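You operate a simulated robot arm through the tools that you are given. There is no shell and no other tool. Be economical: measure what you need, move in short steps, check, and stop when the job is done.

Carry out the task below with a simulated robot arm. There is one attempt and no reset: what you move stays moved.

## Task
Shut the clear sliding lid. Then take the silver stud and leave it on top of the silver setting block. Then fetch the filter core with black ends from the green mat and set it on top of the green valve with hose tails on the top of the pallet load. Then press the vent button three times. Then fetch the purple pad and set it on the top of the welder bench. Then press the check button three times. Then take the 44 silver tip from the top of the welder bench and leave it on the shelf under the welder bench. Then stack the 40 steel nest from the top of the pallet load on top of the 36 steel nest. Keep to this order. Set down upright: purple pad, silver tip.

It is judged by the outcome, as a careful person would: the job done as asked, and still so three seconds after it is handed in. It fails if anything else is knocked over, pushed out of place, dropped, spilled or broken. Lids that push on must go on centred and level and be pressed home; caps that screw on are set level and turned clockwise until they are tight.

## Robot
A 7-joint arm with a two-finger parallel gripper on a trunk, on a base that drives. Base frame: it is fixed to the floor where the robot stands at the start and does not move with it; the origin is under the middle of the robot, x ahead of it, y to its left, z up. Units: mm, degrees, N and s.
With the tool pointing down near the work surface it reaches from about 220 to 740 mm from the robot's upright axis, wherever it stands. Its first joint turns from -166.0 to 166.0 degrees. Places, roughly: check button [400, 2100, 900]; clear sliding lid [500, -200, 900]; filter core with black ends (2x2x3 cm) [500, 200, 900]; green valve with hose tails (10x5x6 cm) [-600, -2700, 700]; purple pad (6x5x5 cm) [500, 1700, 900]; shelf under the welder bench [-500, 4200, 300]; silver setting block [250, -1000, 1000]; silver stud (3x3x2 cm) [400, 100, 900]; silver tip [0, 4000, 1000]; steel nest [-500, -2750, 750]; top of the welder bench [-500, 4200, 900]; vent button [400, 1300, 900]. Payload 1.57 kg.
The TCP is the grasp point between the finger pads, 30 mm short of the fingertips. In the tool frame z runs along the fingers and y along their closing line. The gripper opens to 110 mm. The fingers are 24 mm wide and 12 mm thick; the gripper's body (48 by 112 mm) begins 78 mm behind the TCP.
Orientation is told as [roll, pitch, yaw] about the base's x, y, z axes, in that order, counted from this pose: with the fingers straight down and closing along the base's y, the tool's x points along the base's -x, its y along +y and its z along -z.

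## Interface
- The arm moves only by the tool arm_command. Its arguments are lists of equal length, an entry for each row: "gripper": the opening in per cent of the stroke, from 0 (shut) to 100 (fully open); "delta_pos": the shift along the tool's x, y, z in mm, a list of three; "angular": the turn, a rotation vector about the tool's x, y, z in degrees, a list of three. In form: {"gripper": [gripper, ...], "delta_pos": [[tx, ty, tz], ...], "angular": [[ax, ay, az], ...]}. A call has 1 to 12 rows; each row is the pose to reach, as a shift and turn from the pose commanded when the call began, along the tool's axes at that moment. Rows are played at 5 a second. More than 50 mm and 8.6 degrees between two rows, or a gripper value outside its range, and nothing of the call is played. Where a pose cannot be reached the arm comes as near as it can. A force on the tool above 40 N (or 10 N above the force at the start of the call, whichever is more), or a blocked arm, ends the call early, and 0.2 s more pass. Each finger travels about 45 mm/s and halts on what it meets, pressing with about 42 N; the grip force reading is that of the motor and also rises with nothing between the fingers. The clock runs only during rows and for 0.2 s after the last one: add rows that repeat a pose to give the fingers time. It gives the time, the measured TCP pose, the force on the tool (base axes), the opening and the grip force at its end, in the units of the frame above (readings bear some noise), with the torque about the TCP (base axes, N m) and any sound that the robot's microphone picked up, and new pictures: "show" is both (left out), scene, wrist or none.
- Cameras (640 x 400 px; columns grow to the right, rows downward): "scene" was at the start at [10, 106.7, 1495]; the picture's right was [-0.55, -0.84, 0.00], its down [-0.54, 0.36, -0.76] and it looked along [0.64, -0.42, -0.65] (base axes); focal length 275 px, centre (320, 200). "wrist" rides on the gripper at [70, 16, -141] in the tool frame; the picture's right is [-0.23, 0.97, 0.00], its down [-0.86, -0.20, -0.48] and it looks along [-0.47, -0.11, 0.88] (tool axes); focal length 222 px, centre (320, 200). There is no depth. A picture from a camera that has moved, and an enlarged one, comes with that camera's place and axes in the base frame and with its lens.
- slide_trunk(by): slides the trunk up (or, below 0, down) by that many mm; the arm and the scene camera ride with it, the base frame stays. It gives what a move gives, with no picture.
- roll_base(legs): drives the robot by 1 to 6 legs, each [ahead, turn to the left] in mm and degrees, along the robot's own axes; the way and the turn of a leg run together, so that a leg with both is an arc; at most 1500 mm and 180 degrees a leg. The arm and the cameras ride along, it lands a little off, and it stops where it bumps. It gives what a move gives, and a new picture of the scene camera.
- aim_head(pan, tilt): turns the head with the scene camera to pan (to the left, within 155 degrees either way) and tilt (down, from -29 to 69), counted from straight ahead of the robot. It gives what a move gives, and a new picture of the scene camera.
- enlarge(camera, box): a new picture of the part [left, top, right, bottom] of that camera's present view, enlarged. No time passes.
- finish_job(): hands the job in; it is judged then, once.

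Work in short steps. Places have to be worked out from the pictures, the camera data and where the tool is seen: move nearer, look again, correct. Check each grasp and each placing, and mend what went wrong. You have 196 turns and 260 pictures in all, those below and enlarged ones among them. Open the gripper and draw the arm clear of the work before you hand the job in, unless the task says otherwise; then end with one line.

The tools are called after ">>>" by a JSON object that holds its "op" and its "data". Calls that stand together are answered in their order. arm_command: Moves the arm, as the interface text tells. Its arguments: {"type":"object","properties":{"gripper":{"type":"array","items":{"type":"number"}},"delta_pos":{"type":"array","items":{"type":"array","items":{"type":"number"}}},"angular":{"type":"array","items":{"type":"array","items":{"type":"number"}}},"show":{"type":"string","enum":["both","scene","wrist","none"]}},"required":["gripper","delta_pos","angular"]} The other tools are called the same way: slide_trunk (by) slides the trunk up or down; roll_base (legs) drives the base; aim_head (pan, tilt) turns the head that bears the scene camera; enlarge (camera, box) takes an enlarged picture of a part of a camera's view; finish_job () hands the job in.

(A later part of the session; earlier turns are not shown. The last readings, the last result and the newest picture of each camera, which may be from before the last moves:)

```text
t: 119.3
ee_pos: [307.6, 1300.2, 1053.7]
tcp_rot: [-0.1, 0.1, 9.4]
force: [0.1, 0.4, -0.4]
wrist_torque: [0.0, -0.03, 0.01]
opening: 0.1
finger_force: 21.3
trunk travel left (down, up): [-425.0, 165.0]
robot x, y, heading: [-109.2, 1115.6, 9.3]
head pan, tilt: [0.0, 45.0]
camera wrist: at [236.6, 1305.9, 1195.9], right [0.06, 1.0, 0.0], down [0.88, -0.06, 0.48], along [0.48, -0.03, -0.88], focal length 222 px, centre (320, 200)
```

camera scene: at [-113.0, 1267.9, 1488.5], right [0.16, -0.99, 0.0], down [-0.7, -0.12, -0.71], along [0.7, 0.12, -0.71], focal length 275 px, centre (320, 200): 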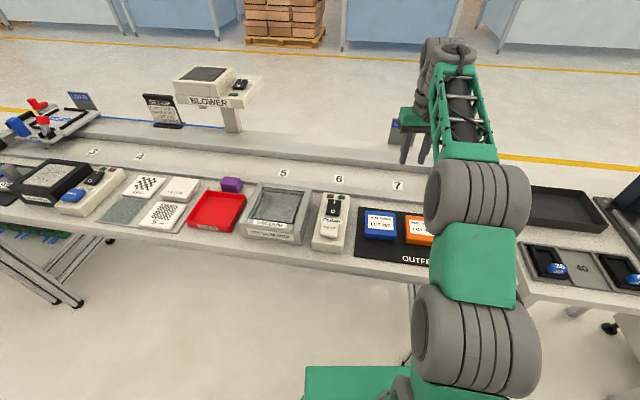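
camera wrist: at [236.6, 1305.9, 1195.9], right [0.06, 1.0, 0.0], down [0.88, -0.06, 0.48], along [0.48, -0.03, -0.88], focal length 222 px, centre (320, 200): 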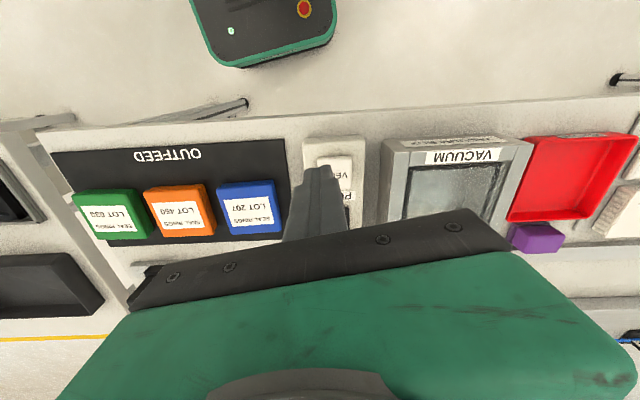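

Both views put the VENT button at (344,1319,917). I'll go over it with tips about 30 mm above.

>>> {"op": "arm_command", "data": {"gripper": [0, 0, 0, 0], "delta_pos": [[-20, 7, 20], [-38.5, 13, 45], [-38.5, 13, 75], [-38.5, 13, 75]], "angular": [[0, 0, 0], [0, 0, 0], [0, 0, 0], [0, 0, 0]], "show": "none"}}

>>> {"op": "enlarge", "data": {"camera": "wrist", "box": [260, 110, 400, 210]}}

>>> {"op": "enlarge", "data": {"camera": "scene", "box": [290, 180, 370, 260]}}

```text
t: 120.3
ee_pos: [345.8, 1317.2, 975.3]
tcp_rot: [0.0, 0.1, 9.4]
force: [0.5, -0.4, 0.5]
wrist_torque: [0.02, -0.03, -0.02]
opening: 0.2
finger_force: 21.4
trunk travel left (down, up): [-425.0, 165.0]
robot x, y, heading: [-108.0, 1112.1, 9.5]
head pan, tilt: [0.0, 45.0]
```

```text
4.00 times, centred on (330, 160) of wrist
camera zoom: at [273.1, 1322.1, 1119.0], right [0.06, 1.0, 0.0], down [0.88, -0.06, 0.48], along [0.48, -0.03, -0.88], focal length 888 px, centre (280, 360)
```

zoom: 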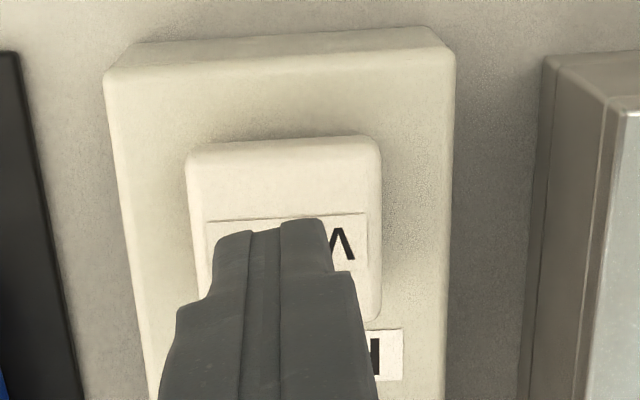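

```text
5.00 times, centred on (330, 220) of scene
camera zoom: at [-112.8, 1268.0, 1488.5], right [0.16, -0.99, 0.0], down [-0.7, -0.12, -0.71], along [0.7, 0.12, -0.71], focal length 1376 px, centre (270, 100)
```

zoom: 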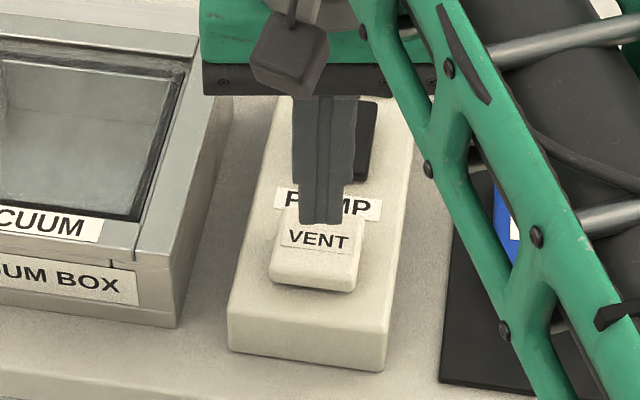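

The tips are right above the button (~35 mm). I'll descend and press in small rows, then read force/sound.

>>> {"op": "arm_command", "data": {"gripper": [0, 0, 0, 0, 0, 0, 0, 0, 0, 0], "delta_pos": [[0, 1, 12], [0, 1, 24], [0, 1, 28], [0, 1, 30], [0, 1, 32], [0, 1, 34], [0, 1, 36], [0, 1, 38], [0, 1, 40], [0, 1, 42]], "angular": [[0, 0, 0], [0, 0, 0], [0, 0, 0], [0, 0, 0], [0, 0, 0], [0, 0, 0], [0, 0, 0], [0, 0, 0], [0, 0, 0], [0, 0, 0]], "show": "none"}}

```text
t: 122.5
ee_pos: [343.0, 1318.7, 938.0]
tcp_rot: [0.1, -0.4, 9.5]
force: [-8.3, -1.3, 36.4]
wrist_torque: [-0.06, 0.35, -0.08]
opening: 0.0
finger_force: 21.4
trunk travel left (down, up): [-425.0, 165.0]
robot x, y, heading: [-108.0, 1111.0, 9.5]
head pan, tilt: [0.0, 45.0]
heard: click
```

First click heard. Release 15 mm and press again.

>>> {"op": "arm_command", "data": {"gripper": [0, 0, 0, 0, 0, 0, 0], "delta_pos": [[0, 0, -8], [0, 0, -16], [0, 0, -16], [0, 0, -8], [0, 0, -5], [0, 0, -2], [0, 0, 0]], "angular": [[0, 0, 0], [0, 0, 0], [0, 0, 0], [0, 0, 0], [0, 0, 0], [0, 0, 0], [0, 0, 0]], "show": "none"}}

```text
t: 124.1
ee_pos: [344.2, 1319.7, 940.2]
tcp_rot: [0.0, -0.6, 9.4]
force: [1.9, -0.3, 30.7]
wrist_torque: [-0.06, 0.05, 0.08]
opening: 0.2
finger_force: 21.4
trunk travel left (down, up): [-425.0, 165.0]
robot x, y, heading: [-109.1, 1112.4, 9.5]
head pan, tilt: [0.0, 45.0]
heard: click
```

Second click heard. Release and press a third time, then lift off.

>>> {"op": "arm_command", "data": {"gripper": [0, 0, 0, 0, 0, 0, 0], "delta_pos": [[0, 0, -8], [0, 0, -16], [0, 0, -16], [0, 0, -8], [0, 0, -5], [0, 0, -2], [0, 0, 0]], "angular": [[0, 0, 0], [0, 0, 0], [0, 0, 0], [0, 0, 0], [0, 0, 0], [0, 0, 0], [0, 0, 0]], "show": "none"}}

```text
t: 125.7
ee_pos: [343.2, 1317.9, 938.9]
tcp_rot: [0.1, -0.4, 9.3]
force: [-0.7, -7.7, 36.0]
wrist_torque: [-0.29, 0.18, 0.22]
opening: 0.1
finger_force: 21.1
trunk travel left (down, up): [-425.0, 165.0]
robot x, y, heading: [-109.4, 1113.8, 9.3]
head pan, tilt: [0.0, 45.0]
heard: click
```

Three clicks are done. I'll lift and retract the arm, confirming this before driving.

>>> {"op": "arm_command", "data": {"gripper": [0, 0, 10, 30, 50, 70], "delta_pos": [[0, 0, -40], [0, 0, -85], [0, 0, -130], [25, 0, -170], [50, 0, -210], [60, -40, -210]], "angular": [[0, 0, 0], [0, 0, 0], [0, 0, 0], [0, 0, 0], [0, 0, 0], [0, 0, 0]], "show": "none"}}

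```text
t: 127.1
ee_pos: [294.2, 1272.8, 1143.5]
tcp_rot: [-0.2, 0.5, 9.6]
force: [0.1, 0.0, -0.4]
wrist_torque: [-0.04, 0.07, 0.02]
opening: 76.6
finger_force: 0.6
trunk travel left (down, up): [-425.0, 165.0]
robot x, y, heading: [-107.3, 1112.2, 9.3]
head pan, tilt: [0.0, 45.0]
```

The arm is up and retracted. Drive ~520 mm along +y and face the bench again.

>>> {"op": "roll_base", "data": {"legs": [[-60, 0], [0, 80.5], [530, 0], [0, -88]]}}

>>> {"op": "enlarge", "data": {"camera": "scene", "box": [200, 130, 460, 330]}}

```text
t: 138.1
ee_pos: [221.9, 1761.7, 1143.7]
tcp_rot: [0.0, 0.1, 4.3]
force: [0.4, -0.7, -0.3]
wrist_torque: [0.02, 0.02, -0.02]
opening: 77.0
finger_force: 0.1
trunk travel left (down, up): [-425.0, 165.0]
robot x, y, heading: [-193.6, 1636.3, 4.3]
head pan, tilt: [0.0, 45.0]
camera scene: at [-183.3, 1793.5, 1488.5], right [0.07, -1.0, 0.0], down [-0.71, -0.05, -0.71], along [0.71, 0.05, -0.71], focal length 275 px, centre (320, 200)
```

scene: 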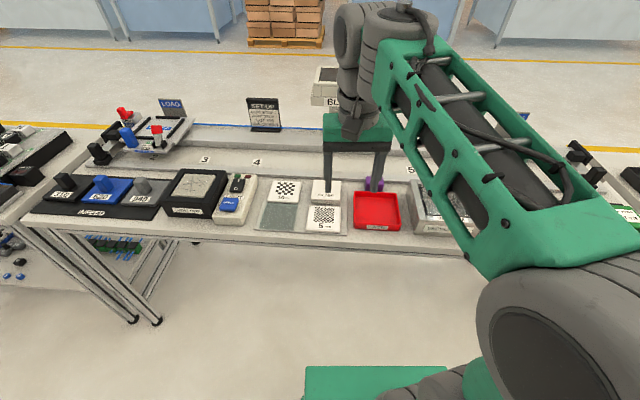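

```text
2.00 times, centred on (330, 230) of scene
camera zoom: at [-183.3, 1793.5, 1488.5], right [0.07, -1.0, 0.0], down [-0.71, -0.05, -0.71], along [0.71, 0.05, -0.71], focal length 550 px, centre (300, 140)
```

zoom: 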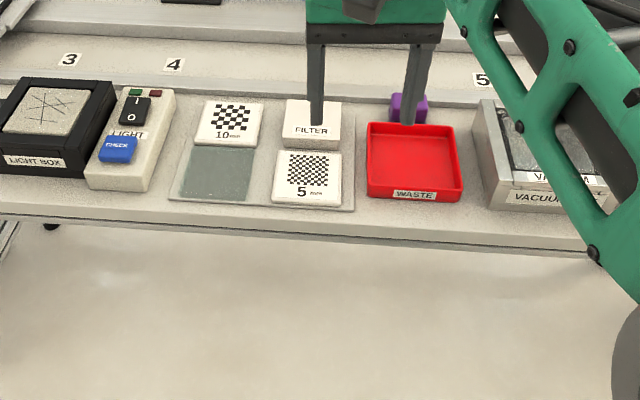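

The purple pad is around (474,1668) behind the red waste tray. I'll bring the wrist above it.

>>> {"op": "arm_command", "data": {"gripper": [75, 80, 80, 80, 80, 80], "delta_pos": [[-35, -22, 10], [-70, -45, 20], [-105, -68, 30], [-140, -90, 45], [-175, -105, 60], [-188, -116, 75]], "angular": [[0, 0, 0], [0, 0, 0], [0, 0, 0], [0, 0, 0], [0, 0, 0], [0, 0, 0]], "show": "wrist"}}

>>> {"op": "enlarge", "data": {"camera": "scene", "box": [330, 150, 430, 230]}}

```text
t: 139.5
ee_pos: [417.8, 1661.0, 1067.5]
tcp_rot: [-0.2, 0.1, 4.3]
force: [0.1, -0.6, -1.3]
wrist_torque: [0.0, -0.03, 0.03]
opening: 87.9
finger_force: 0.1
trunk travel left (down, up): [-425.0, 165.0]
robot x, y, heading: [-192.5, 1637.3, 4.2]
head pan, tilt: [0.0, 45.0]
camera wrist: at [347.2, 1672.9, 1209.2], right [0.15, 0.99, 0.0], down [0.87, -0.13, 0.48], along [0.47, -0.08, -0.88], focal length 222 px, centre (320, 200)
```

wrist: 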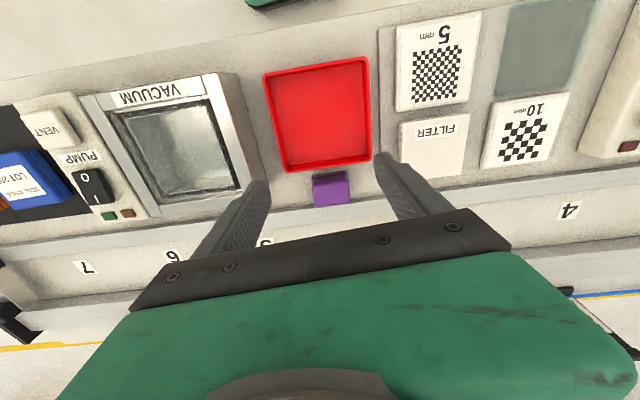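

```text
5.00 times, centred on (380, 190) of scene
camera zoom: at [-183.0, 1793.5, 1488.5], right [0.07, -1.0, 0.0], down [-0.71, -0.05, -0.71], along [0.7, 0.05, -0.71], focal length 1376 px, centre (20, 250)
```

zoom: 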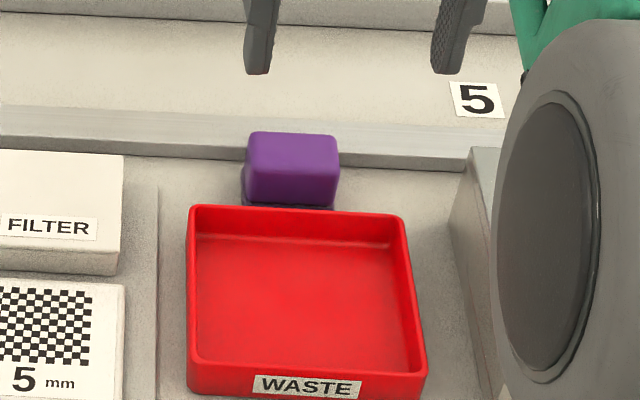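

The pad's top is at about (491,1666,907). I'll move above it and square the yaw to the table.

>>> {"op": "arm_command", "data": {"gripper": [80, 80, 80, 80], "delta_pos": [[-30, 0, 20], [-60, 0, 50], [-72, 0, 90], [-72, 0, 90]], "angular": [[0, 0, 2], [0, 0, 4], [0, 0, 4.3], [0, 0, 4.3]], "show": "none"}}

>>> {"op": "enlarge", "data": {"camera": "wrist", "box": [200, 80, 440, 240]}}

>>> {"op": "enlarge", "data": {"camera": "scene", "box": [330, 150, 430, 230]}}

```text
t: 140.5
ee_pos: [488.4, 1662.9, 977.8]
tcp_rot: [0.0, 0.1, 0.0]
force: [0.0, 0.9, 0.5]
wrist_torque: [0.01, 0.01, 0.01]
opening: 88.1
finger_force: 0.1
trunk travel left (down, up): [-425.0, 165.0]
robot x, y, heading: [-191.7, 1635.1, 4.3]
head pan, tilt: [0.0, 45.0]
```

```text
2.50 times, centred on (320, 160) of wrist
camera zoom: at [419.1, 1680.2, 1119.6], right [0.23, 0.97, 0.0], down [0.86, -0.2, 0.48], along [0.46, -0.11, -0.88], focal length 555 px, centre (320, 300)
```

zoom: 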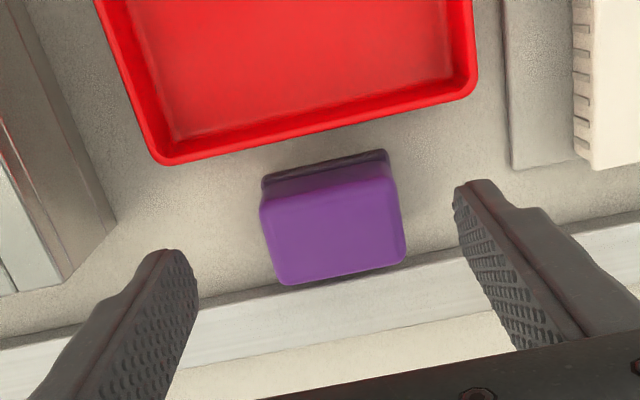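

```text
5.00 times, centred on (380, 190) of scene
camera zoom: at [-183.0, 1793.4, 1488.5], right [0.07, -1.0, 0.0], down [-0.71, -0.05, -0.71], along [0.7, 0.05, -0.71], focal length 1376 px, centre (20, 250)
```

zoom: 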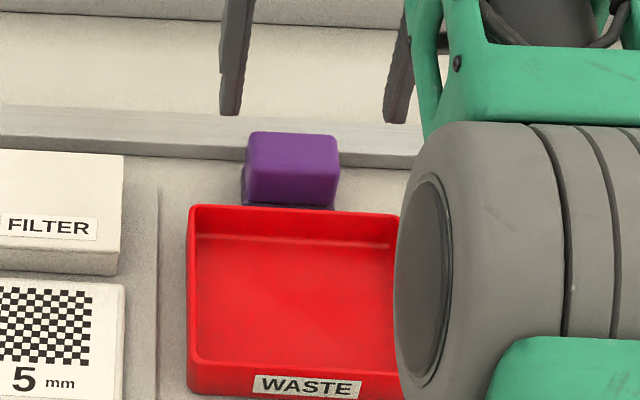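

Yaw is aligned; pad top centre ≈ (497,1666,906). Descend around it and close.

>>> {"op": "arm_command", "data": {"gripper": [80, 80, 80, 80, 60, 45, 30, 20, 20, 20], "delta_pos": [[-6, 3, 30], [-6, 3, 60], [-6, 3, 78], [-6, 3, 78], [-6, 3, 78], [-6, 3, 78], [-6, 3, 78], [-6, 3, 78], [-6, 3, 78], [-6, 3, 78]], "angular": [[0, 0, 0], [0, 0, 0], [0, 0, 0], [0, 0, 0], [0, 0, 0], [0, 0, 0], [0, 0, 0], [0, 0, 0], [0, 0, 0], [0, 0, 0]], "show": "none"}}

>>> {"op": "enlarge", "data": {"camera": "wrist", "box": [200, 80, 440, 240]}}

```text
t: 142.7
ee_pos: [494.3, 1666.6, 901.8]
tcp_rot: [-0.1, 0.0, -0.1]
force: [0.4, 0.0, 3.1]
wrist_torque: [0.08, 0.05, -0.02]
opening: 57.1
finger_force: 42.0
trunk travel left (down, up): [-425.0, 165.0]
robot x, y, heading: [-195.4, 1638.9, 4.5]
head pan, tilt: [0.0, 45.0]
```

```text
2.50 times, centred on (320, 160) of wrist
camera zoom: at [424.6, 1683.9, 1044.3], right [0.23, 0.97, 0.0], down [0.86, -0.2, 0.48], along [0.47, -0.11, -0.88], focal length 555 px, centre (320, 300)
```

zoom: 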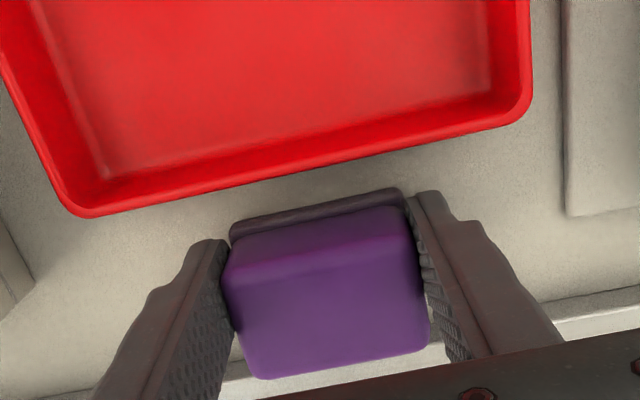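

The pad is gripped (57 mm). Lift it and look toward the welder bench.

>>> {"op": "arm_command", "data": {"gripper": [20, 20, 20, 20, 20, 20, 20], "delta_pos": [[0, 0, -40], [0, 0, -80], [0, 0, -125], [35, 0, -160], [75, 0, -190], [115, 0, -215], [160, 0, -230]], "angular": [[0, 0, 0], [0, 0, 0], [0, 0, 0], [0, 0, 0], [0, 0, 0], [0, 0, 0], [0, 0, 0]], "show": "none"}}

>>> {"op": "aim_head", "data": {"pan": 85, "tilt": 28}}

```text
t: 144.3
ee_pos: [333.5, 1668.6, 1131.8]
tcp_rot: [-0.1, 0.1, 0.0]
force: [-0.3, -0.2, -0.8]
wrist_torque: [0.03, 0.02, -0.02]
opening: 57.4
finger_force: 41.9
trunk travel left (down, up): [-425.0, 165.0]
robot x, y, heading: [-192.2, 1638.2, 4.3]
head pan, tilt: [0.0, 45.0]
```

```text
t: 145.9
ee_pos: [335.1, 1669.1, 1131.7]
tcp_rot: [-0.1, 0.1, -0.1]
force: [0.3, -0.1, -1.0]
wrist_torque: [-0.02, 0.03, 0.0]
opening: 57.2
finger_force: 42.0
trunk travel left (down, up): [-425.0, 165.0]
robot x, y, heading: [-192.7, 1634.2, 4.5]
head pan, tilt: [85.0, 28.0]
camera scene: at [-263.1, 1878.7, 1514.2], right [1.0, -0.01, 0.0], down [-0.01, -0.47, -0.88], along [0.01, 0.88, -0.47], focal length 275 px, centre (320, 200)
```

scene: 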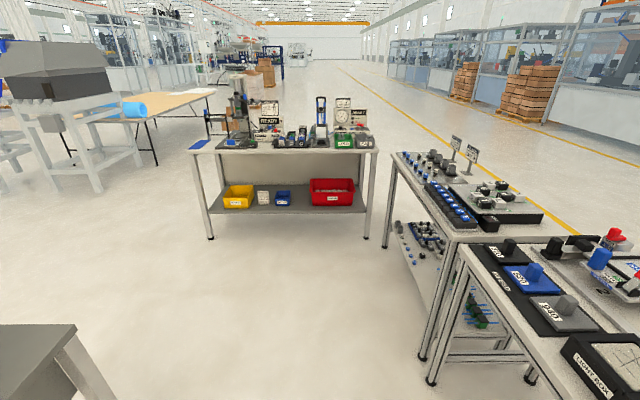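

The welder bench stands ahead along +y (front edge y≈3800, x from -1190 to 190). I'll enlarge it for contents.

>>> {"op": "enlarge", "data": {"camera": "scene", "box": [180, 80, 400, 220]}}

>>> {"op": "roll_base", "data": {"legs": [[0, 90], [1200, 0]]}}

```text
2.86 times, centred on (290, 150) of scene
camera zoom: at [-263.1, 1878.7, 1514.2], right [1.0, -0.01, 0.0], down [-0.01, -0.47, -0.88], along [0.01, 0.88, -0.47], focal length 786 px, centre (406, 343)
```

zoom: 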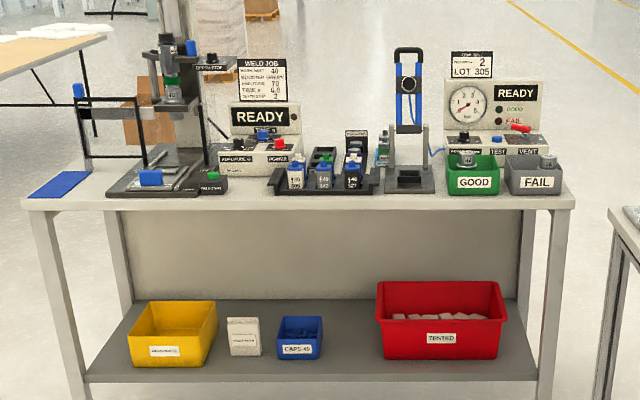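

```text
t: 156.0
ee_pos: [-385.4, 3369.1, 1131.7]
tcp_rot: [-0.2, 0.1, 92.1]
force: [-0.3, 0.5, -0.4]
wrist_torque: [0.02, -0.02, -0.01]
opening: 56.9
finger_force: 42.0
trunk travel left (down, up): [-425.0, 165.0]
robot x, y, heading: [-337.4, 2841.4, 96.2]
head pan, tilt: [85.0, 28.0]
camera scene: at [-575.3, 2765.7, 1514.3], right [-0.02, 1.0, 0.0], down [0.47, 0.01, -0.88], along [-0.88, -0.02, -0.47], focal length 275 px, centre (320, 200)
```

scene: 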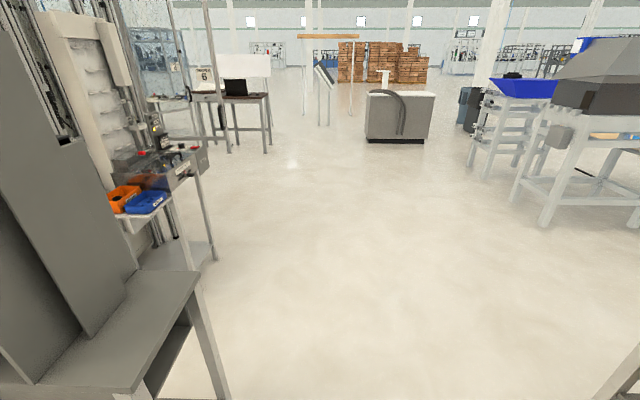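

Facing the bench; aim the head ahead for a better look.

>>> {"op": "aim_head", "data": {"pan": 0, "tilt": 30}}

>>> {"op": "enlarge", "data": {"camera": "scene", "box": [100, 80, 520, 340]}}

```text
t: 157.6
ee_pos: [-387.2, 3368.9, 1132.6]
tcp_rot: [0.0, 0.0, 91.9]
force: [0.1, 0.1, -0.6]
wrist_torque: [0.0, 0.0, -0.01]
opening: 57.1
finger_force: 41.5
trunk travel left (down, up): [-425.0, 165.0]
robot x, y, heading: [-336.7, 2844.0, 96.3]
head pan, tilt: [0.0, 30.0]
camera scene: at [-494.0, 2857.6, 1511.1], right [0.99, 0.11, 0.0], down [0.05, -0.5, -0.87], along [-0.09, 0.86, -0.5], focal length 275 px, centre (320, 200)
```

scene: 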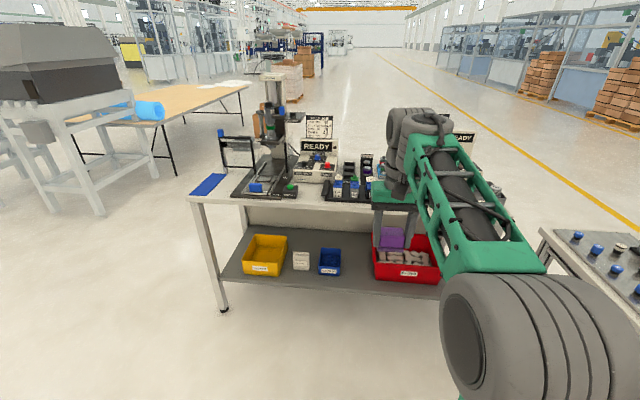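

```text
1.52 times, centred on (310, 210) of scene
camera zoom: at [-494.0, 2857.6, 1511.1], right [0.99, 0.11, 0.0], down [0.05, -0.5, -0.87], along [-0.09, 0.86, -0.5], focal length 419 px, centre (335, 185)
```

zoom: 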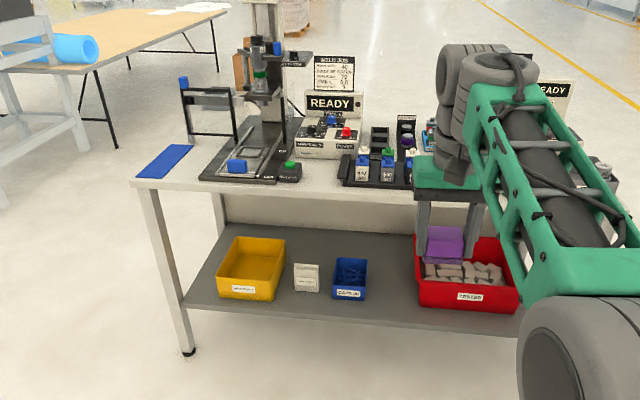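

I'll retract the arm a bit more, then drive closer, staying short of the bench.

>>> {"op": "arm_command", "data": {"gripper": [20, 20, 20, 20], "delta_pos": [[35, 0, -20], [70, 0, -40], [105, 0, -50], [140, 0, -60]], "angular": [[0, 0, 0], [0, 0, 0], [0, 0, 0], [0, 0, 0]], "show": "none"}}

>>> {"op": "roll_base", "data": {"legs": [[0, -6.3], [500, 0]]}}

>>> {"op": "aim_head", "data": {"pan": 0, "tilt": 40}}

```text
t: 158.6
ee_pos: [-381.9, 3229.7, 1190.3]
tcp_rot: [-0.1, 0.1, 92.0]
force: [0.3, 0.1, -0.5]
wrist_torque: [0.01, 0.0, -0.02]
opening: 56.9
finger_force: 41.8
trunk travel left (down, up): [-425.0, 165.0]
robot x, y, heading: [-335.9, 2840.9, 96.1]
head pan, tilt: [0.0, 30.0]
```

```text
t: 162.0
ee_pos: [-331.9, 3720.9, 1191.3]
tcp_rot: [0.0, 0.1, 85.3]
force: [0.4, -1.1, -0.3]
wrist_torque: [-0.01, 0.0, 0.02]
opening: 57.0
finger_force: 41.8
trunk travel left (down, up): [-425.0, 165.0]
robot x, y, heading: [-336.3, 3332.2, 89.2]
head pan, tilt: [0.0, 30.0]
camera scene: at [-488.6, 3364.4, 1511.1], right [1.0, -0.01, 0.0], down [0.0, -0.5, -0.87], along [0.01, 0.87, -0.5], focal length 275 px, centre (320, 200)
```

scene: 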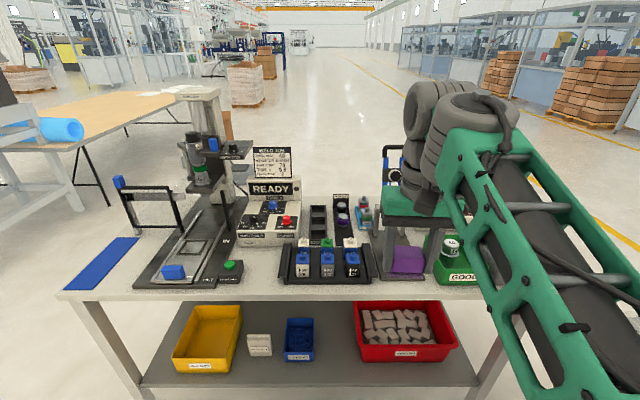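

```text
t: 162.7
ee_pos: [-333.0, 3720.6, 1191.7]
tcp_rot: [-0.2, 0.0, 85.2]
force: [-0.1, 0.1, -0.2]
wrist_torque: [0.01, 0.04, 0.01]
opening: 56.9
finger_force: 42.0
trunk travel left (down, up): [-425.0, 165.0]
robot x, y, heading: [-332.7, 3330.3, 89.3]
head pan, tilt: [0.0, 40.0]
camera scene: at [-488.7, 3358.9, 1495.8], right [1.0, -0.01, 0.0], down [-0.01, -0.64, -0.77], along [0.01, 0.77, -0.64], focal length 275 px, centre (320, 200)
```

scene: 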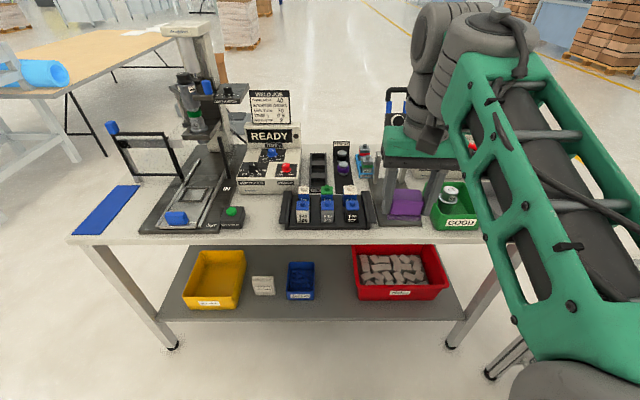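

>>> {"op": "enlarge", "data": {"camera": "scene", "box": [60, 100, 300, 250]}}

>>> {"op": "enlarge", "data": {"camera": "scene", "box": [260, 110, 500, 260]}}

>>> {"op": "enlarge", "data": {"camera": "wrist", "box": [0, 0, 640, 400]}}

```text
2.67 times, centred on (180, 175) of scene
camera zoom: at [-488.7, 3358.9, 1495.8], right [1.0, -0.01, 0.0], down [-0.01, -0.64, -0.77], along [0.01, 0.77, -0.64], focal length 734 px, centre (693, 267)
```

zoom: 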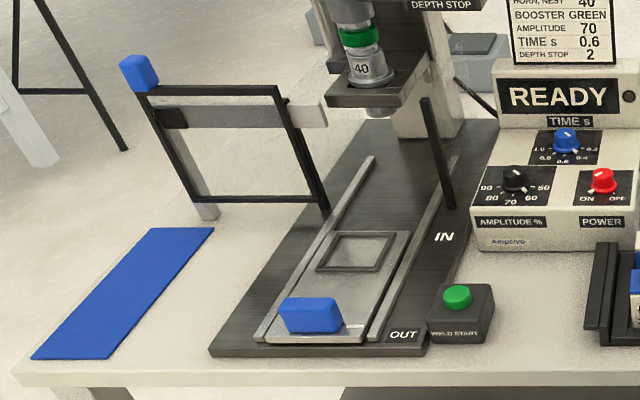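

```text
2.67 times, centred on (380, 185) of scene
camera zoom: at [-488.7, 3358.9, 1495.8], right [1.0, -0.01, 0.0], down [-0.01, -0.64, -0.77], along [0.01, 0.77, -0.64], focal length 734 px, centre (160, 240)
```

zoom: 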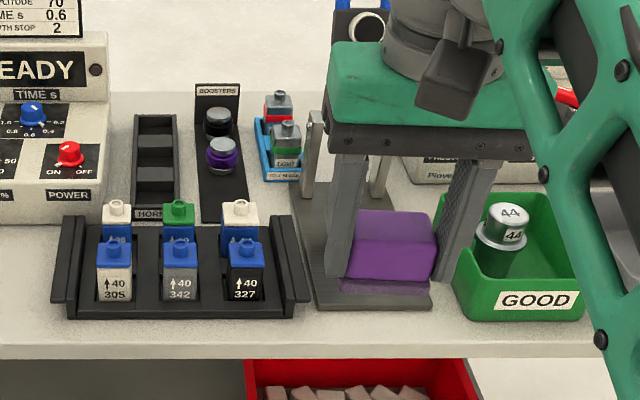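

```text
1.00 times, centred on (320, 200) of wrist (not enlarged: the box is as wide or as high as the picture)
camera zoom: at [-355.5, 3653.8, 1332.8], right [-0.95, 0.31, 0.0], down [0.27, 0.84, 0.48], along [0.15, 0.45, -0.88], focal length 222 px, centre (320, 200)
```

zoom: 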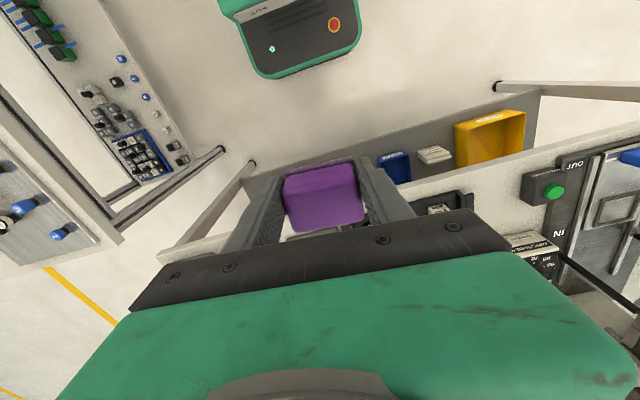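

The free spot on the bench is between the WELD START box and the nest rack, near (-669,4029). I'll shift the base to the left to face it.

>>> {"op": "roll_base", "data": {"legs": [[0, 90], [310, 0], [0, -90], [150, 0]]}}

>>> {"op": "enlarge", "data": {"camera": "wrist", "box": [0, 0, 640, 400]}}

```text
t: 173.4
ee_pos: [-663.2, 3872.8, 1189.6]
tcp_rot: [0.0, 0.1, 86.9]
force: [0.7, -0.4, -0.5]
wrist_torque: [-0.02, -0.05, 0.02]
opening: 56.7
finger_force: 42.4
trunk travel left (down, up): [-425.0, 165.0]
robot x, y, heading: [-653.4, 3483.8, 91.1]
head pan, tilt: [0.0, 40.0]
camera scene: at [-808.1, 3505.8, 1495.7], right [1.0, 0.02, 0.0], down [0.01, -0.64, -0.77], along [-0.02, 0.77, -0.64], focal length 275 px, centre (320, 200)
```

scene: 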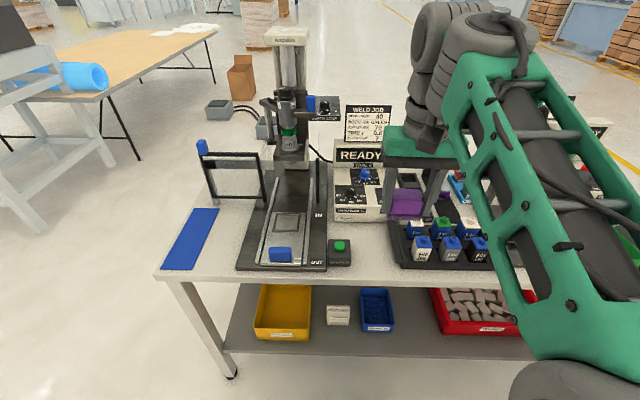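

```text
1.00 times, centred on (320, 200) of wrist (not enlarged: the box is as wide or as high as the picture)
camera zoom: at [-683.6, 3804.5, 1332.6], right [-0.96, 0.28, 0.0], down [0.24, 0.84, 0.48], along [0.14, 0.46, -0.88], focal length 222 px, centre (320, 200)
```

zoom: 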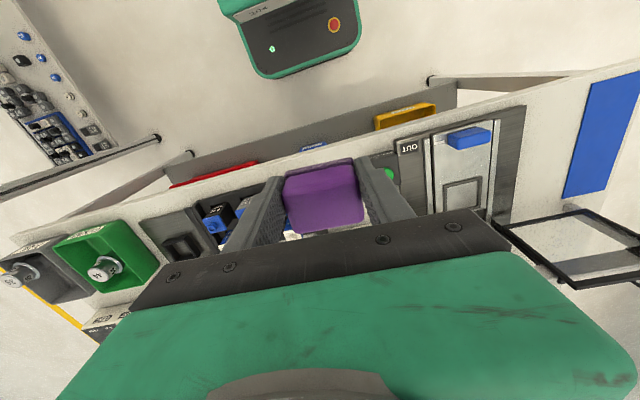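

The gap is ~103 mm wide in x and ~210 mm deep in y, centred at (-681,4035). I'll rotate the gripper 93° so that the fingers close along y, easing the sides.

>>> {"op": "arm_command", "data": {"gripper": [20, 20, 20, 20, 20, 20, 20, 20, 20, 20, 20, 20], "delta_pos": [[0, 0, 0], [0, 0, 0], [0, 0, 0], [0, 0, 0], [0, 0, 0], [0, 0, 0], [0, 0, 0], [0, 0, 0], [0, 0, 0], [0, 0, 0], [0, 0, 0], [0, 0, 0]], "angular": [[0, 0, -8.5], [0, 0, -17], [0, 0, -25.5], [0, 0, -34], [0, 0, -42.5], [0, 0, -51], [0, 0, -59.5], [0, 0, -68], [0, 0, -76.5], [0, 0, -85], [0, 0, -93.1], [0, 0, -93.1]], "show": "none"}}

```text
t: 176.0
ee_pos: [-662.7, 3871.7, 1189.3]
tcp_rot: [0.0, 0.1, -179.9]
force: [0.3, -0.5, -0.8]
wrist_torque: [0.0, -0.05, 0.01]
opening: 56.7
finger_force: 42.1
trunk travel left (down, up): [-425.0, 165.0]
robot x, y, heading: [-654.9, 3482.9, 91.1]
head pan, tilt: [0.0, 40.0]
```

Rotated cleanly. Now move over the spot at moderate height and view.

>>> {"op": "arm_command", "data": {"gripper": [20, 20, 20, 20, 20, 20], "delta_pos": [[-5, -40, 20], [-10, -80, 40], [-15, -120, 65], [-18, -155, 95], [-18, -160, 130], [-18, -160, 140]], "angular": [[0, 0, 0], [0, 0, 0], [0, 0, 0], [0, 0, 0], [0, 0, 0], [0, 0, 0]], "show": "both"}}

>>> {"op": "enlarge", "data": {"camera": "scene", "box": [300, 170, 460, 290]}}

```text
t: 177.4
ee_pos: [-682.0, 4030.6, 1052.8]
tcp_rot: [0.0, 0.1, 180.0]
force: [0.2, -0.5, -0.5]
wrist_torque: [0.03, -0.01, -0.03]
opening: 56.9
finger_force: 41.4
trunk travel left (down, up): [-425.0, 165.0]
robot x, y, heading: [-651.0, 3482.5, 90.9]
head pan, tilt: [0.0, 40.0]
camera scene: at [-808.0, 3505.3, 1495.8], right [1.0, 0.02, 0.0], down [0.01, -0.64, -0.77], along [-0.02, 0.77, -0.64], focal length 275 px, centre (320, 200)
camera wrist: at [-613.0, 4014.9, 1194.2], right [-0.23, -0.97, 0.0], down [-0.86, 0.2, 0.48], along [-0.46, 0.11, -0.88], focal length 222 px, centre (320, 200)
```

scene: 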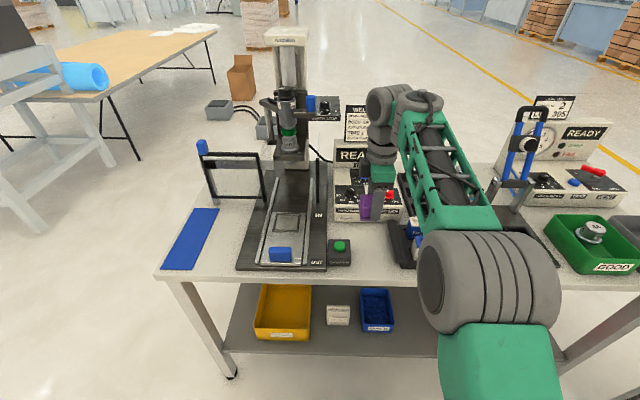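
wrist: 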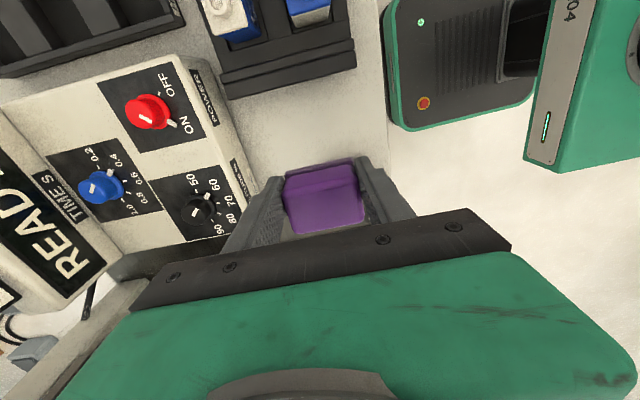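

```text
3.33 times, centred on (380, 230) of scene
camera zoom: at [-808.0, 3505.3, 1495.8], right [1.0, 0.02, 0.0], down [0.01, -0.64, -0.77], along [-0.02, 0.77, -0.64], focal length 917 px, centre (120, 100)
```

zoom: 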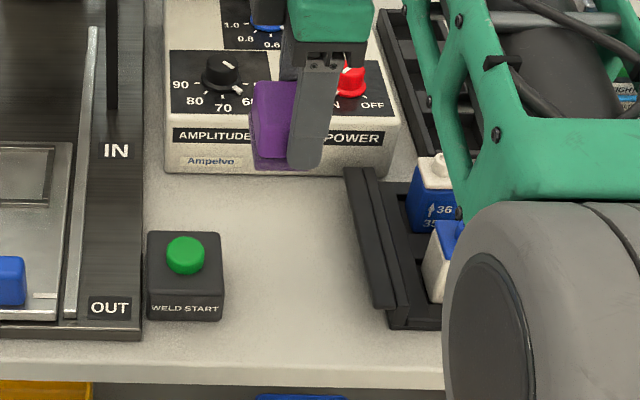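

Projecting the drop point, I should shift ~18 mm toward +x to centre the gap. Then descend to ~15 mm above the bench.

>>> {"op": "arm_command", "data": {"gripper": [20, 20, 20, 20, 20], "delta_pos": [[18, 0, 30], [18, 0, 60], [18, 0, 90], [18, 0, 115], [18, 0, 115]], "angular": [[0, 0, 0], [0, 0, 0], [0, 0, 0], [0, 0, 0], [0, 0, 0]], "show": "none"}}

>>> {"op": "enlarge", "data": {"camera": "scene", "box": [300, 170, 460, 290]}}

>>> {"op": "enlarge", "data": {"camera": "wrist", "box": [160, 60, 480, 260]}}

```text
t: 178.6
ee_pos: [-662.2, 4030.2, 935.8]
tcp_rot: [0.2, 0.0, 179.9]
force: [0.6, 0.4, -0.3]
wrist_torque: [-0.03, 0.02, -0.02]
opening: 56.9
finger_force: 41.5
trunk travel left (down, up): [-425.0, 165.0]
robot x, y, heading: [-652.0, 3481.9, 90.8]
head pan, tilt: [0.0, 40.0]
```

```text
3.33 times, centred on (380, 230) of scene
camera zoom: at [-808.0, 3505.7, 1495.8], right [1.0, 0.02, 0.0], down [0.01, -0.64, -0.77], along [-0.02, 0.77, -0.64], focal length 917 px, centre (120, 100)
```

zoom: 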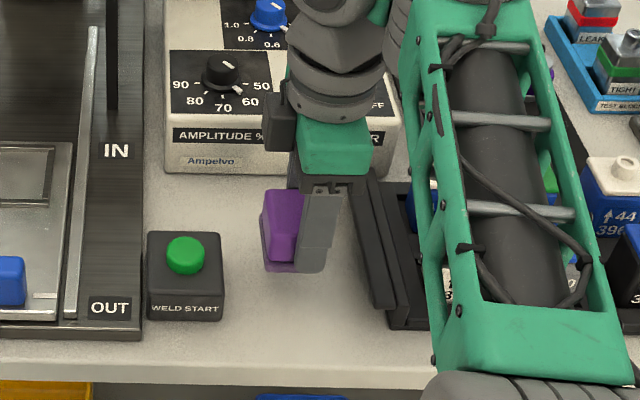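

```text
2.00 times, centred on (320, 160) of wrist
camera zoom: at [-593.4, 4014.1, 1077.7], right [-0.23, -0.97, 0.0], down [-0.86, 0.2, 0.48], along [-0.47, 0.11, -0.88], focal length 444 px, centre (320, 280)
```

zoom: 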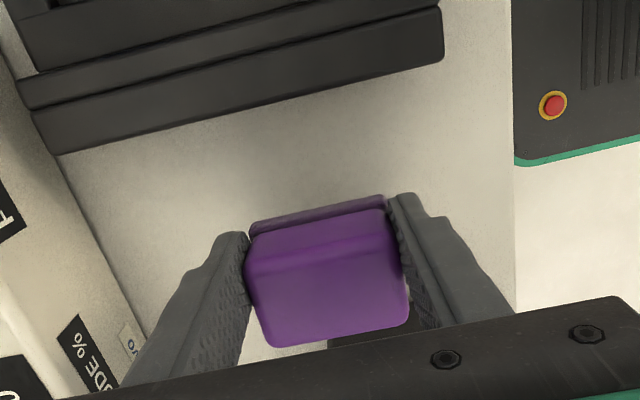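

Well placed in the gap. Lower until contact.

>>> {"op": "arm_command", "data": {"gripper": [20, 20, 20, 20, 20, 20, 20, 20, 20, 20, 20], "delta_pos": [[0, 0, 4], [0, 0, 8], [0, 0, 11], [0, 0, 13], [0, 0, 15], [0, 0, 17], [0, 0, 19], [0, 0, 20.5], [0, 0, 22], [0, 0, 23.5], [0, 0, 25]], "angular": [[0, 0, 0], [0, 0, 0], [0, 0, 0], [0, 0, 0], [0, 0, 0], [0, 0, 0], [0, 0, 0], [0, 0, 0], [0, 0, 0], [0, 0, 0], [0, 0, 0]], "show": "none"}}

```text
t: 181.0
ee_pos: [-661.1, 4037.7, 924.7]
tcp_rot: [0.8, -0.6, 180.0]
force: [-0.5, 0.0, 0.2]
wrist_torque: [0.02, 0.04, -0.01]
opening: 56.9
finger_force: 41.9
out of reach, approached as far as the arm can: row 3, 4, 5, 6, 7, 8, 9, 10, 11
trunk travel left (down, up): [-425.0, 165.0]
robot x, y, heading: [-652.9, 3481.0, 91.2]
head pan, tilt: [0.0, 40.0]
```

The arm ran out of reach downward. I'll raise a little, then lower the trunk to regain range.

>>> {"op": "arm_command", "data": {"gripper": [20, 20, 20], "delta_pos": [[0, 0, -15], [0, 0, -30], [0, 0, -30]], "angular": [[0, 0, 0], [0, 0, 0], [0, 0, 0]], "show": "none"}}

>>> {"op": "slide_trunk", "data": {"by": -12}}

```text
t: 181.8
ee_pos: [-660.1, 4036.7, 956.6]
tcp_rot: [0.0, 0.0, 179.9]
force: [0.5, 0.2, -0.9]
wrist_torque: [-0.04, 0.0, 0.06]
opening: 57.0
finger_force: 41.9
trunk travel left (down, up): [-425.0, 165.0]
robot x, y, heading: [-650.5, 3480.0, 91.1]
head pan, tilt: [0.0, 40.0]
```

```text
t: 182.4
ee_pos: [-661.0, 4037.2, 944.8]
tcp_rot: [0.1, 0.2, 180.0]
force: [0.4, -0.1, -0.1]
wrist_torque: [-0.01, 0.01, -0.01]
opening: 56.9
finger_force: 41.6
trunk travel left (down, up): [-413.0, 177.0]
robot x, y, heading: [-653.9, 3480.6, 91.1]
head pan, tilt: [0.0, 40.0]
```

Level again. I'll trade arm height for trunk travel: arm up 70, trunk down 85.

>>> {"op": "arm_command", "data": {"gripper": [20, 20, 20], "delta_pos": [[0, 3, -35], [0, 6, -70], [0, 6, -70]], "angular": [[0, 0, 0], [0, 0, 0], [0, 0, 0]], "show": "none"}}

>>> {"op": "slide_trunk", "data": {"by": -85}}

>>> {"op": "enlarge", "data": {"camera": "scene", "box": [300, 150, 460, 270]}}

```text
t: 183.2
ee_pos: [-660.0, 4030.8, 1014.0]
tcp_rot: [0.1, 0.1, 180.0]
force: [-0.2, -0.4, -0.9]
wrist_torque: [0.0, 0.01, 0.01]
opening: 57.0
finger_force: 41.7
trunk travel left (down, up): [-413.0, 177.0]
robot x, y, heading: [-655.8, 3479.1, 91.2]
head pan, tilt: [0.0, 40.0]
```

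```text
t: 184.4
ee_pos: [-659.9, 4032.0, 927.8]
tcp_rot: [0.1, 0.1, 180.1]
force: [0.0, -0.6, 0.0]
wrist_torque: [0.03, 0.02, 0.0]
opening: 57.0
finger_force: 42.5
trunk travel left (down, up): [-328.0, 262.0]
robot x, y, heading: [-653.8, 3484.0, 91.2]
head pan, tilt: [0.0, 40.0]
```

```text
3.33 times, centred on (380, 210) of scene
camera zoom: at [-808.0, 3505.5, 1398.8], right [1.0, 0.02, 0.0], down [0.01, -0.64, -0.77], along [-0.02, 0.77, -0.64], focal length 917 px, centre (120, 167)
```

zoom: 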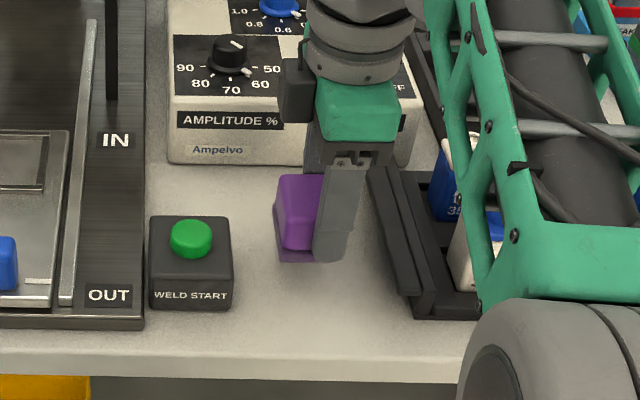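

Good; the arm has range now. Lower to contact in small rows.

>>> {"op": "arm_command", "data": {"gripper": [20, 20, 20, 20, 20, 20, 20, 20, 20, 20], "delta_pos": [[0, 0, 3], [0, 0, 5], [0, 0, 7], [0, 0, 9], [0, 0, 11], [0, 0, 13], [0, 0, 14.5], [0, 0, 16], [0, 0, 17.5], [0, 0, 19]], "angular": [[0, 0, 0], [0, 0, 0], [0, 0, 0], [0, 0, 0], [0, 0, 0], [0, 0, 0], [0, 0, 0], [0, 0, 0], [0, 0, 0], [0, 0, 0]], "show": "none"}}

```text
t: 186.6
ee_pos: [-661.2, 4031.3, 908.7]
tcp_rot: [0.1, 0.2, 180.0]
force: [-0.7, 0.0, 0.4]
wrist_torque: [-0.01, -0.02, -0.03]
opening: 56.9
finger_force: 41.7
trunk travel left (down, up): [-328.0, 262.0]
robot x, y, heading: [-657.6, 3483.6, 91.2]
head pan, tilt: [0.0, 40.0]
```

>>> {"op": "arm_command", "data": {"gripper": [20, 20, 20, 20, 20, 20, 20, 20, 20, 20], "delta_pos": [[0, 0, 1.5], [0, 0, 3], [0, 0, 4.5], [0, 0, 6], [0, 0, 7.5], [0, 0, 9], [0, 0, 10.5], [0, 0, 12], [0, 0, 13.5], [0, 0, 15]], "angular": [[0, 0, 0], [0, 0, 0], [0, 0, 0], [0, 0, 0], [0, 0, 0], [0, 0, 0], [0, 0, 0], [0, 0, 0], [0, 0, 0], [0, 0, 0]], "show": "none"}}

>>> {"op": "enlarge", "data": {"camera": "scene", "box": [330, 190, 410, 250]}}

```text
t: 188.6
ee_pos: [-660.8, 4033.7, 902.5]
tcp_rot: [-0.8, 0.1, -180.0]
force: [-0.1, 1.2, 11.7]
wrist_torque: [-0.32, 0.01, 0.03]
opening: 56.6
finger_force: 42.2
trunk travel left (down, up): [-328.0, 262.0]
robot x, y, heading: [-652.9, 3477.9, 91.0]
head pan, tilt: [0.0, 40.0]
stopped in row 10: the force on the tool passed its limit at 42 N (the readings are from after the stop); the commanded pose is now the measured one
```

```text
6.67 times, centred on (370, 220) of scene
camera zoom: at [-807.9, 3504.6, 1398.4], right [1.0, 0.02, 0.0], down [0.01, -0.64, -0.77], along [-0.02, 0.77, -0.64], focal length 1835 px, centre (-13, 67)
```

zoom: 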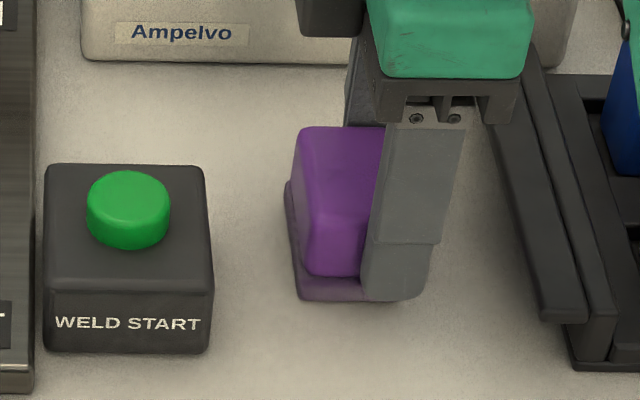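

The pad is on the bench. Release and rise.

>>> {"op": "arm_command", "data": {"gripper": [55, 62, 72, 75, 75, 75, 75, 75], "delta_pos": [[0, 0, -1], [0, 0, -1], [0, 0, -1], [0, 0, -1], [0, 0, -30], [0, 0, -70], [0, 0, -115], [0, 0, -160]], "angular": [[0, 0, 0], [0, 0, 0], [0, 0, 0], [0, 0, 0], [0, 0, 0], [0, 0, 0], [0, 0, 0], [0, 0, 0]], "show": "none"}}

>>> {"op": "enlarge", "data": {"camera": "scene", "box": [310, 170, 430, 270]}}

```text
t: 190.2
ee_pos: [-658.1, 4020.4, 941.3]
tcp_rot: [8.5, -0.4, -178.7]
force: [1.0, -0.6, 15.0]
wrist_torque: [0.64, 0.0, -0.1]
opening: 81.0
finger_force: 0.0
trunk travel left (down, up): [-328.0, 262.0]
robot x, y, heading: [-651.0, 3478.9, 91.0]
head pan, tilt: [0.0, 40.0]
stopped in row 8: the force on the tool passed its limit at 410 N (the readings are from after the stop); the commanded pose is now the measured one
```

```text
4.00 times, centred on (370, 220) of scene
camera zoom: at [-807.8, 3504.4, 1398.9], right [1.0, 0.02, 0.0], down [0.01, -0.64, -0.77], along [-0.01, 0.77, -0.64], focal length 1101 px, centre (120, 120)
```

zoom: 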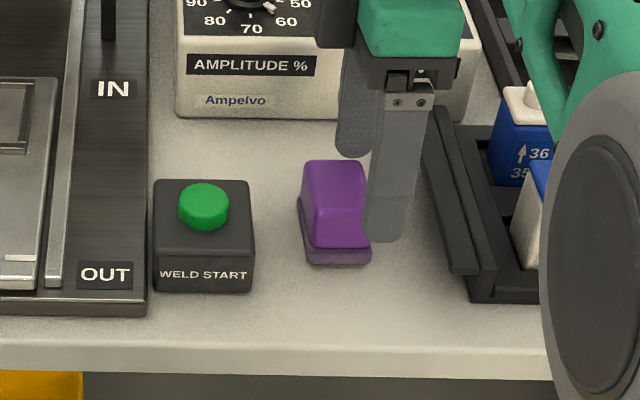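

Something snagged during the rise (410 N spike, tool tilted 8.5°). Let me look at everything before moving.

>>> {"op": "enlarge", "data": {"camera": "scene", "box": [220, 60, 520, 280]}}

>>> {"op": "enlarge", "data": {"camera": "wrist", "box": [0, 0, 640, 400]}}

```text
1.82 times, centred on (370, 170) of scene
camera zoom: at [-807.8, 3504.4, 1398.9], right [1.0, 0.02, 0.0], down [0.01, -0.64, -0.77], along [-0.01, 0.77, -0.64], focal length 500 px, centre (229, 254)
```

zoom: 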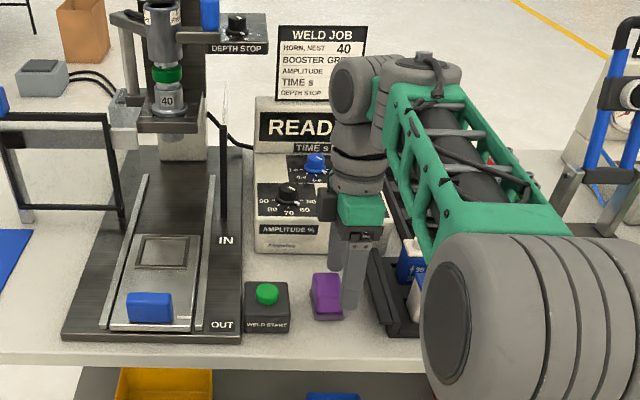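

```text
1.00 times, centred on (320, 200) of wrist (not enlarged: the box is as wide or as high as the picture)
camera zoom: at [-588.8, 4027.2, 1083.0], right [-0.2, -0.97, 0.15], down [-0.86, 0.25, 0.45], along [-0.47, -0.03, -0.88], focal length 222 px, centre (320, 200)
```

zoom: 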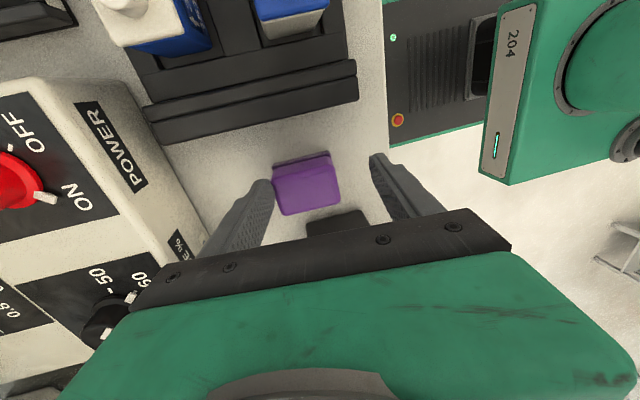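

>>> {"op": "enlarge", "data": {"camera": "scene", "box": [335, 120, 435, 220]}}

>>> {"op": "enlarge", "data": {"camera": "wrist", "box": [80, 120, 320, 300]}}

```text
4.00 times, centred on (385, 170) of scene
camera zoom: at [-807.8, 3504.4, 1398.9], right [1.0, 0.02, 0.0], down [0.01, -0.64, -0.77], along [-0.01, 0.77, -0.64], focal length 1101 px, centre (60, 320)
```

zoom: 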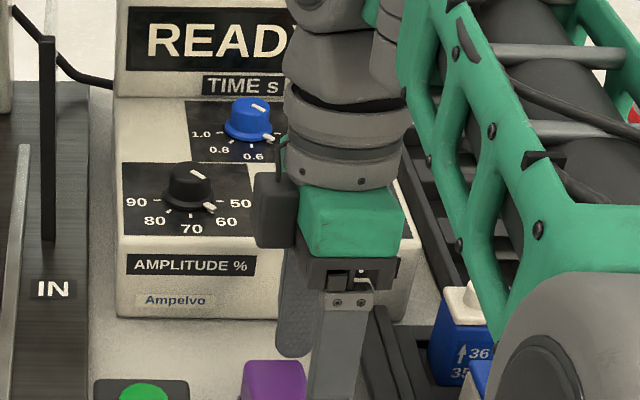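

```text
2.22 times, centred on (200, 210) of wrist
camera zoom: at [-588.8, 4027.2, 1083.0], right [-0.2, -0.97, 0.15], down [-0.86, 0.25, 0.45], along [-0.47, -0.03, -0.88], focal length 494 px, centre (587, 178)
```

zoom: 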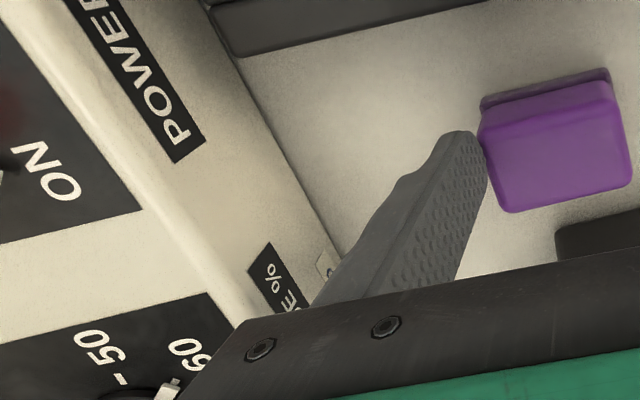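

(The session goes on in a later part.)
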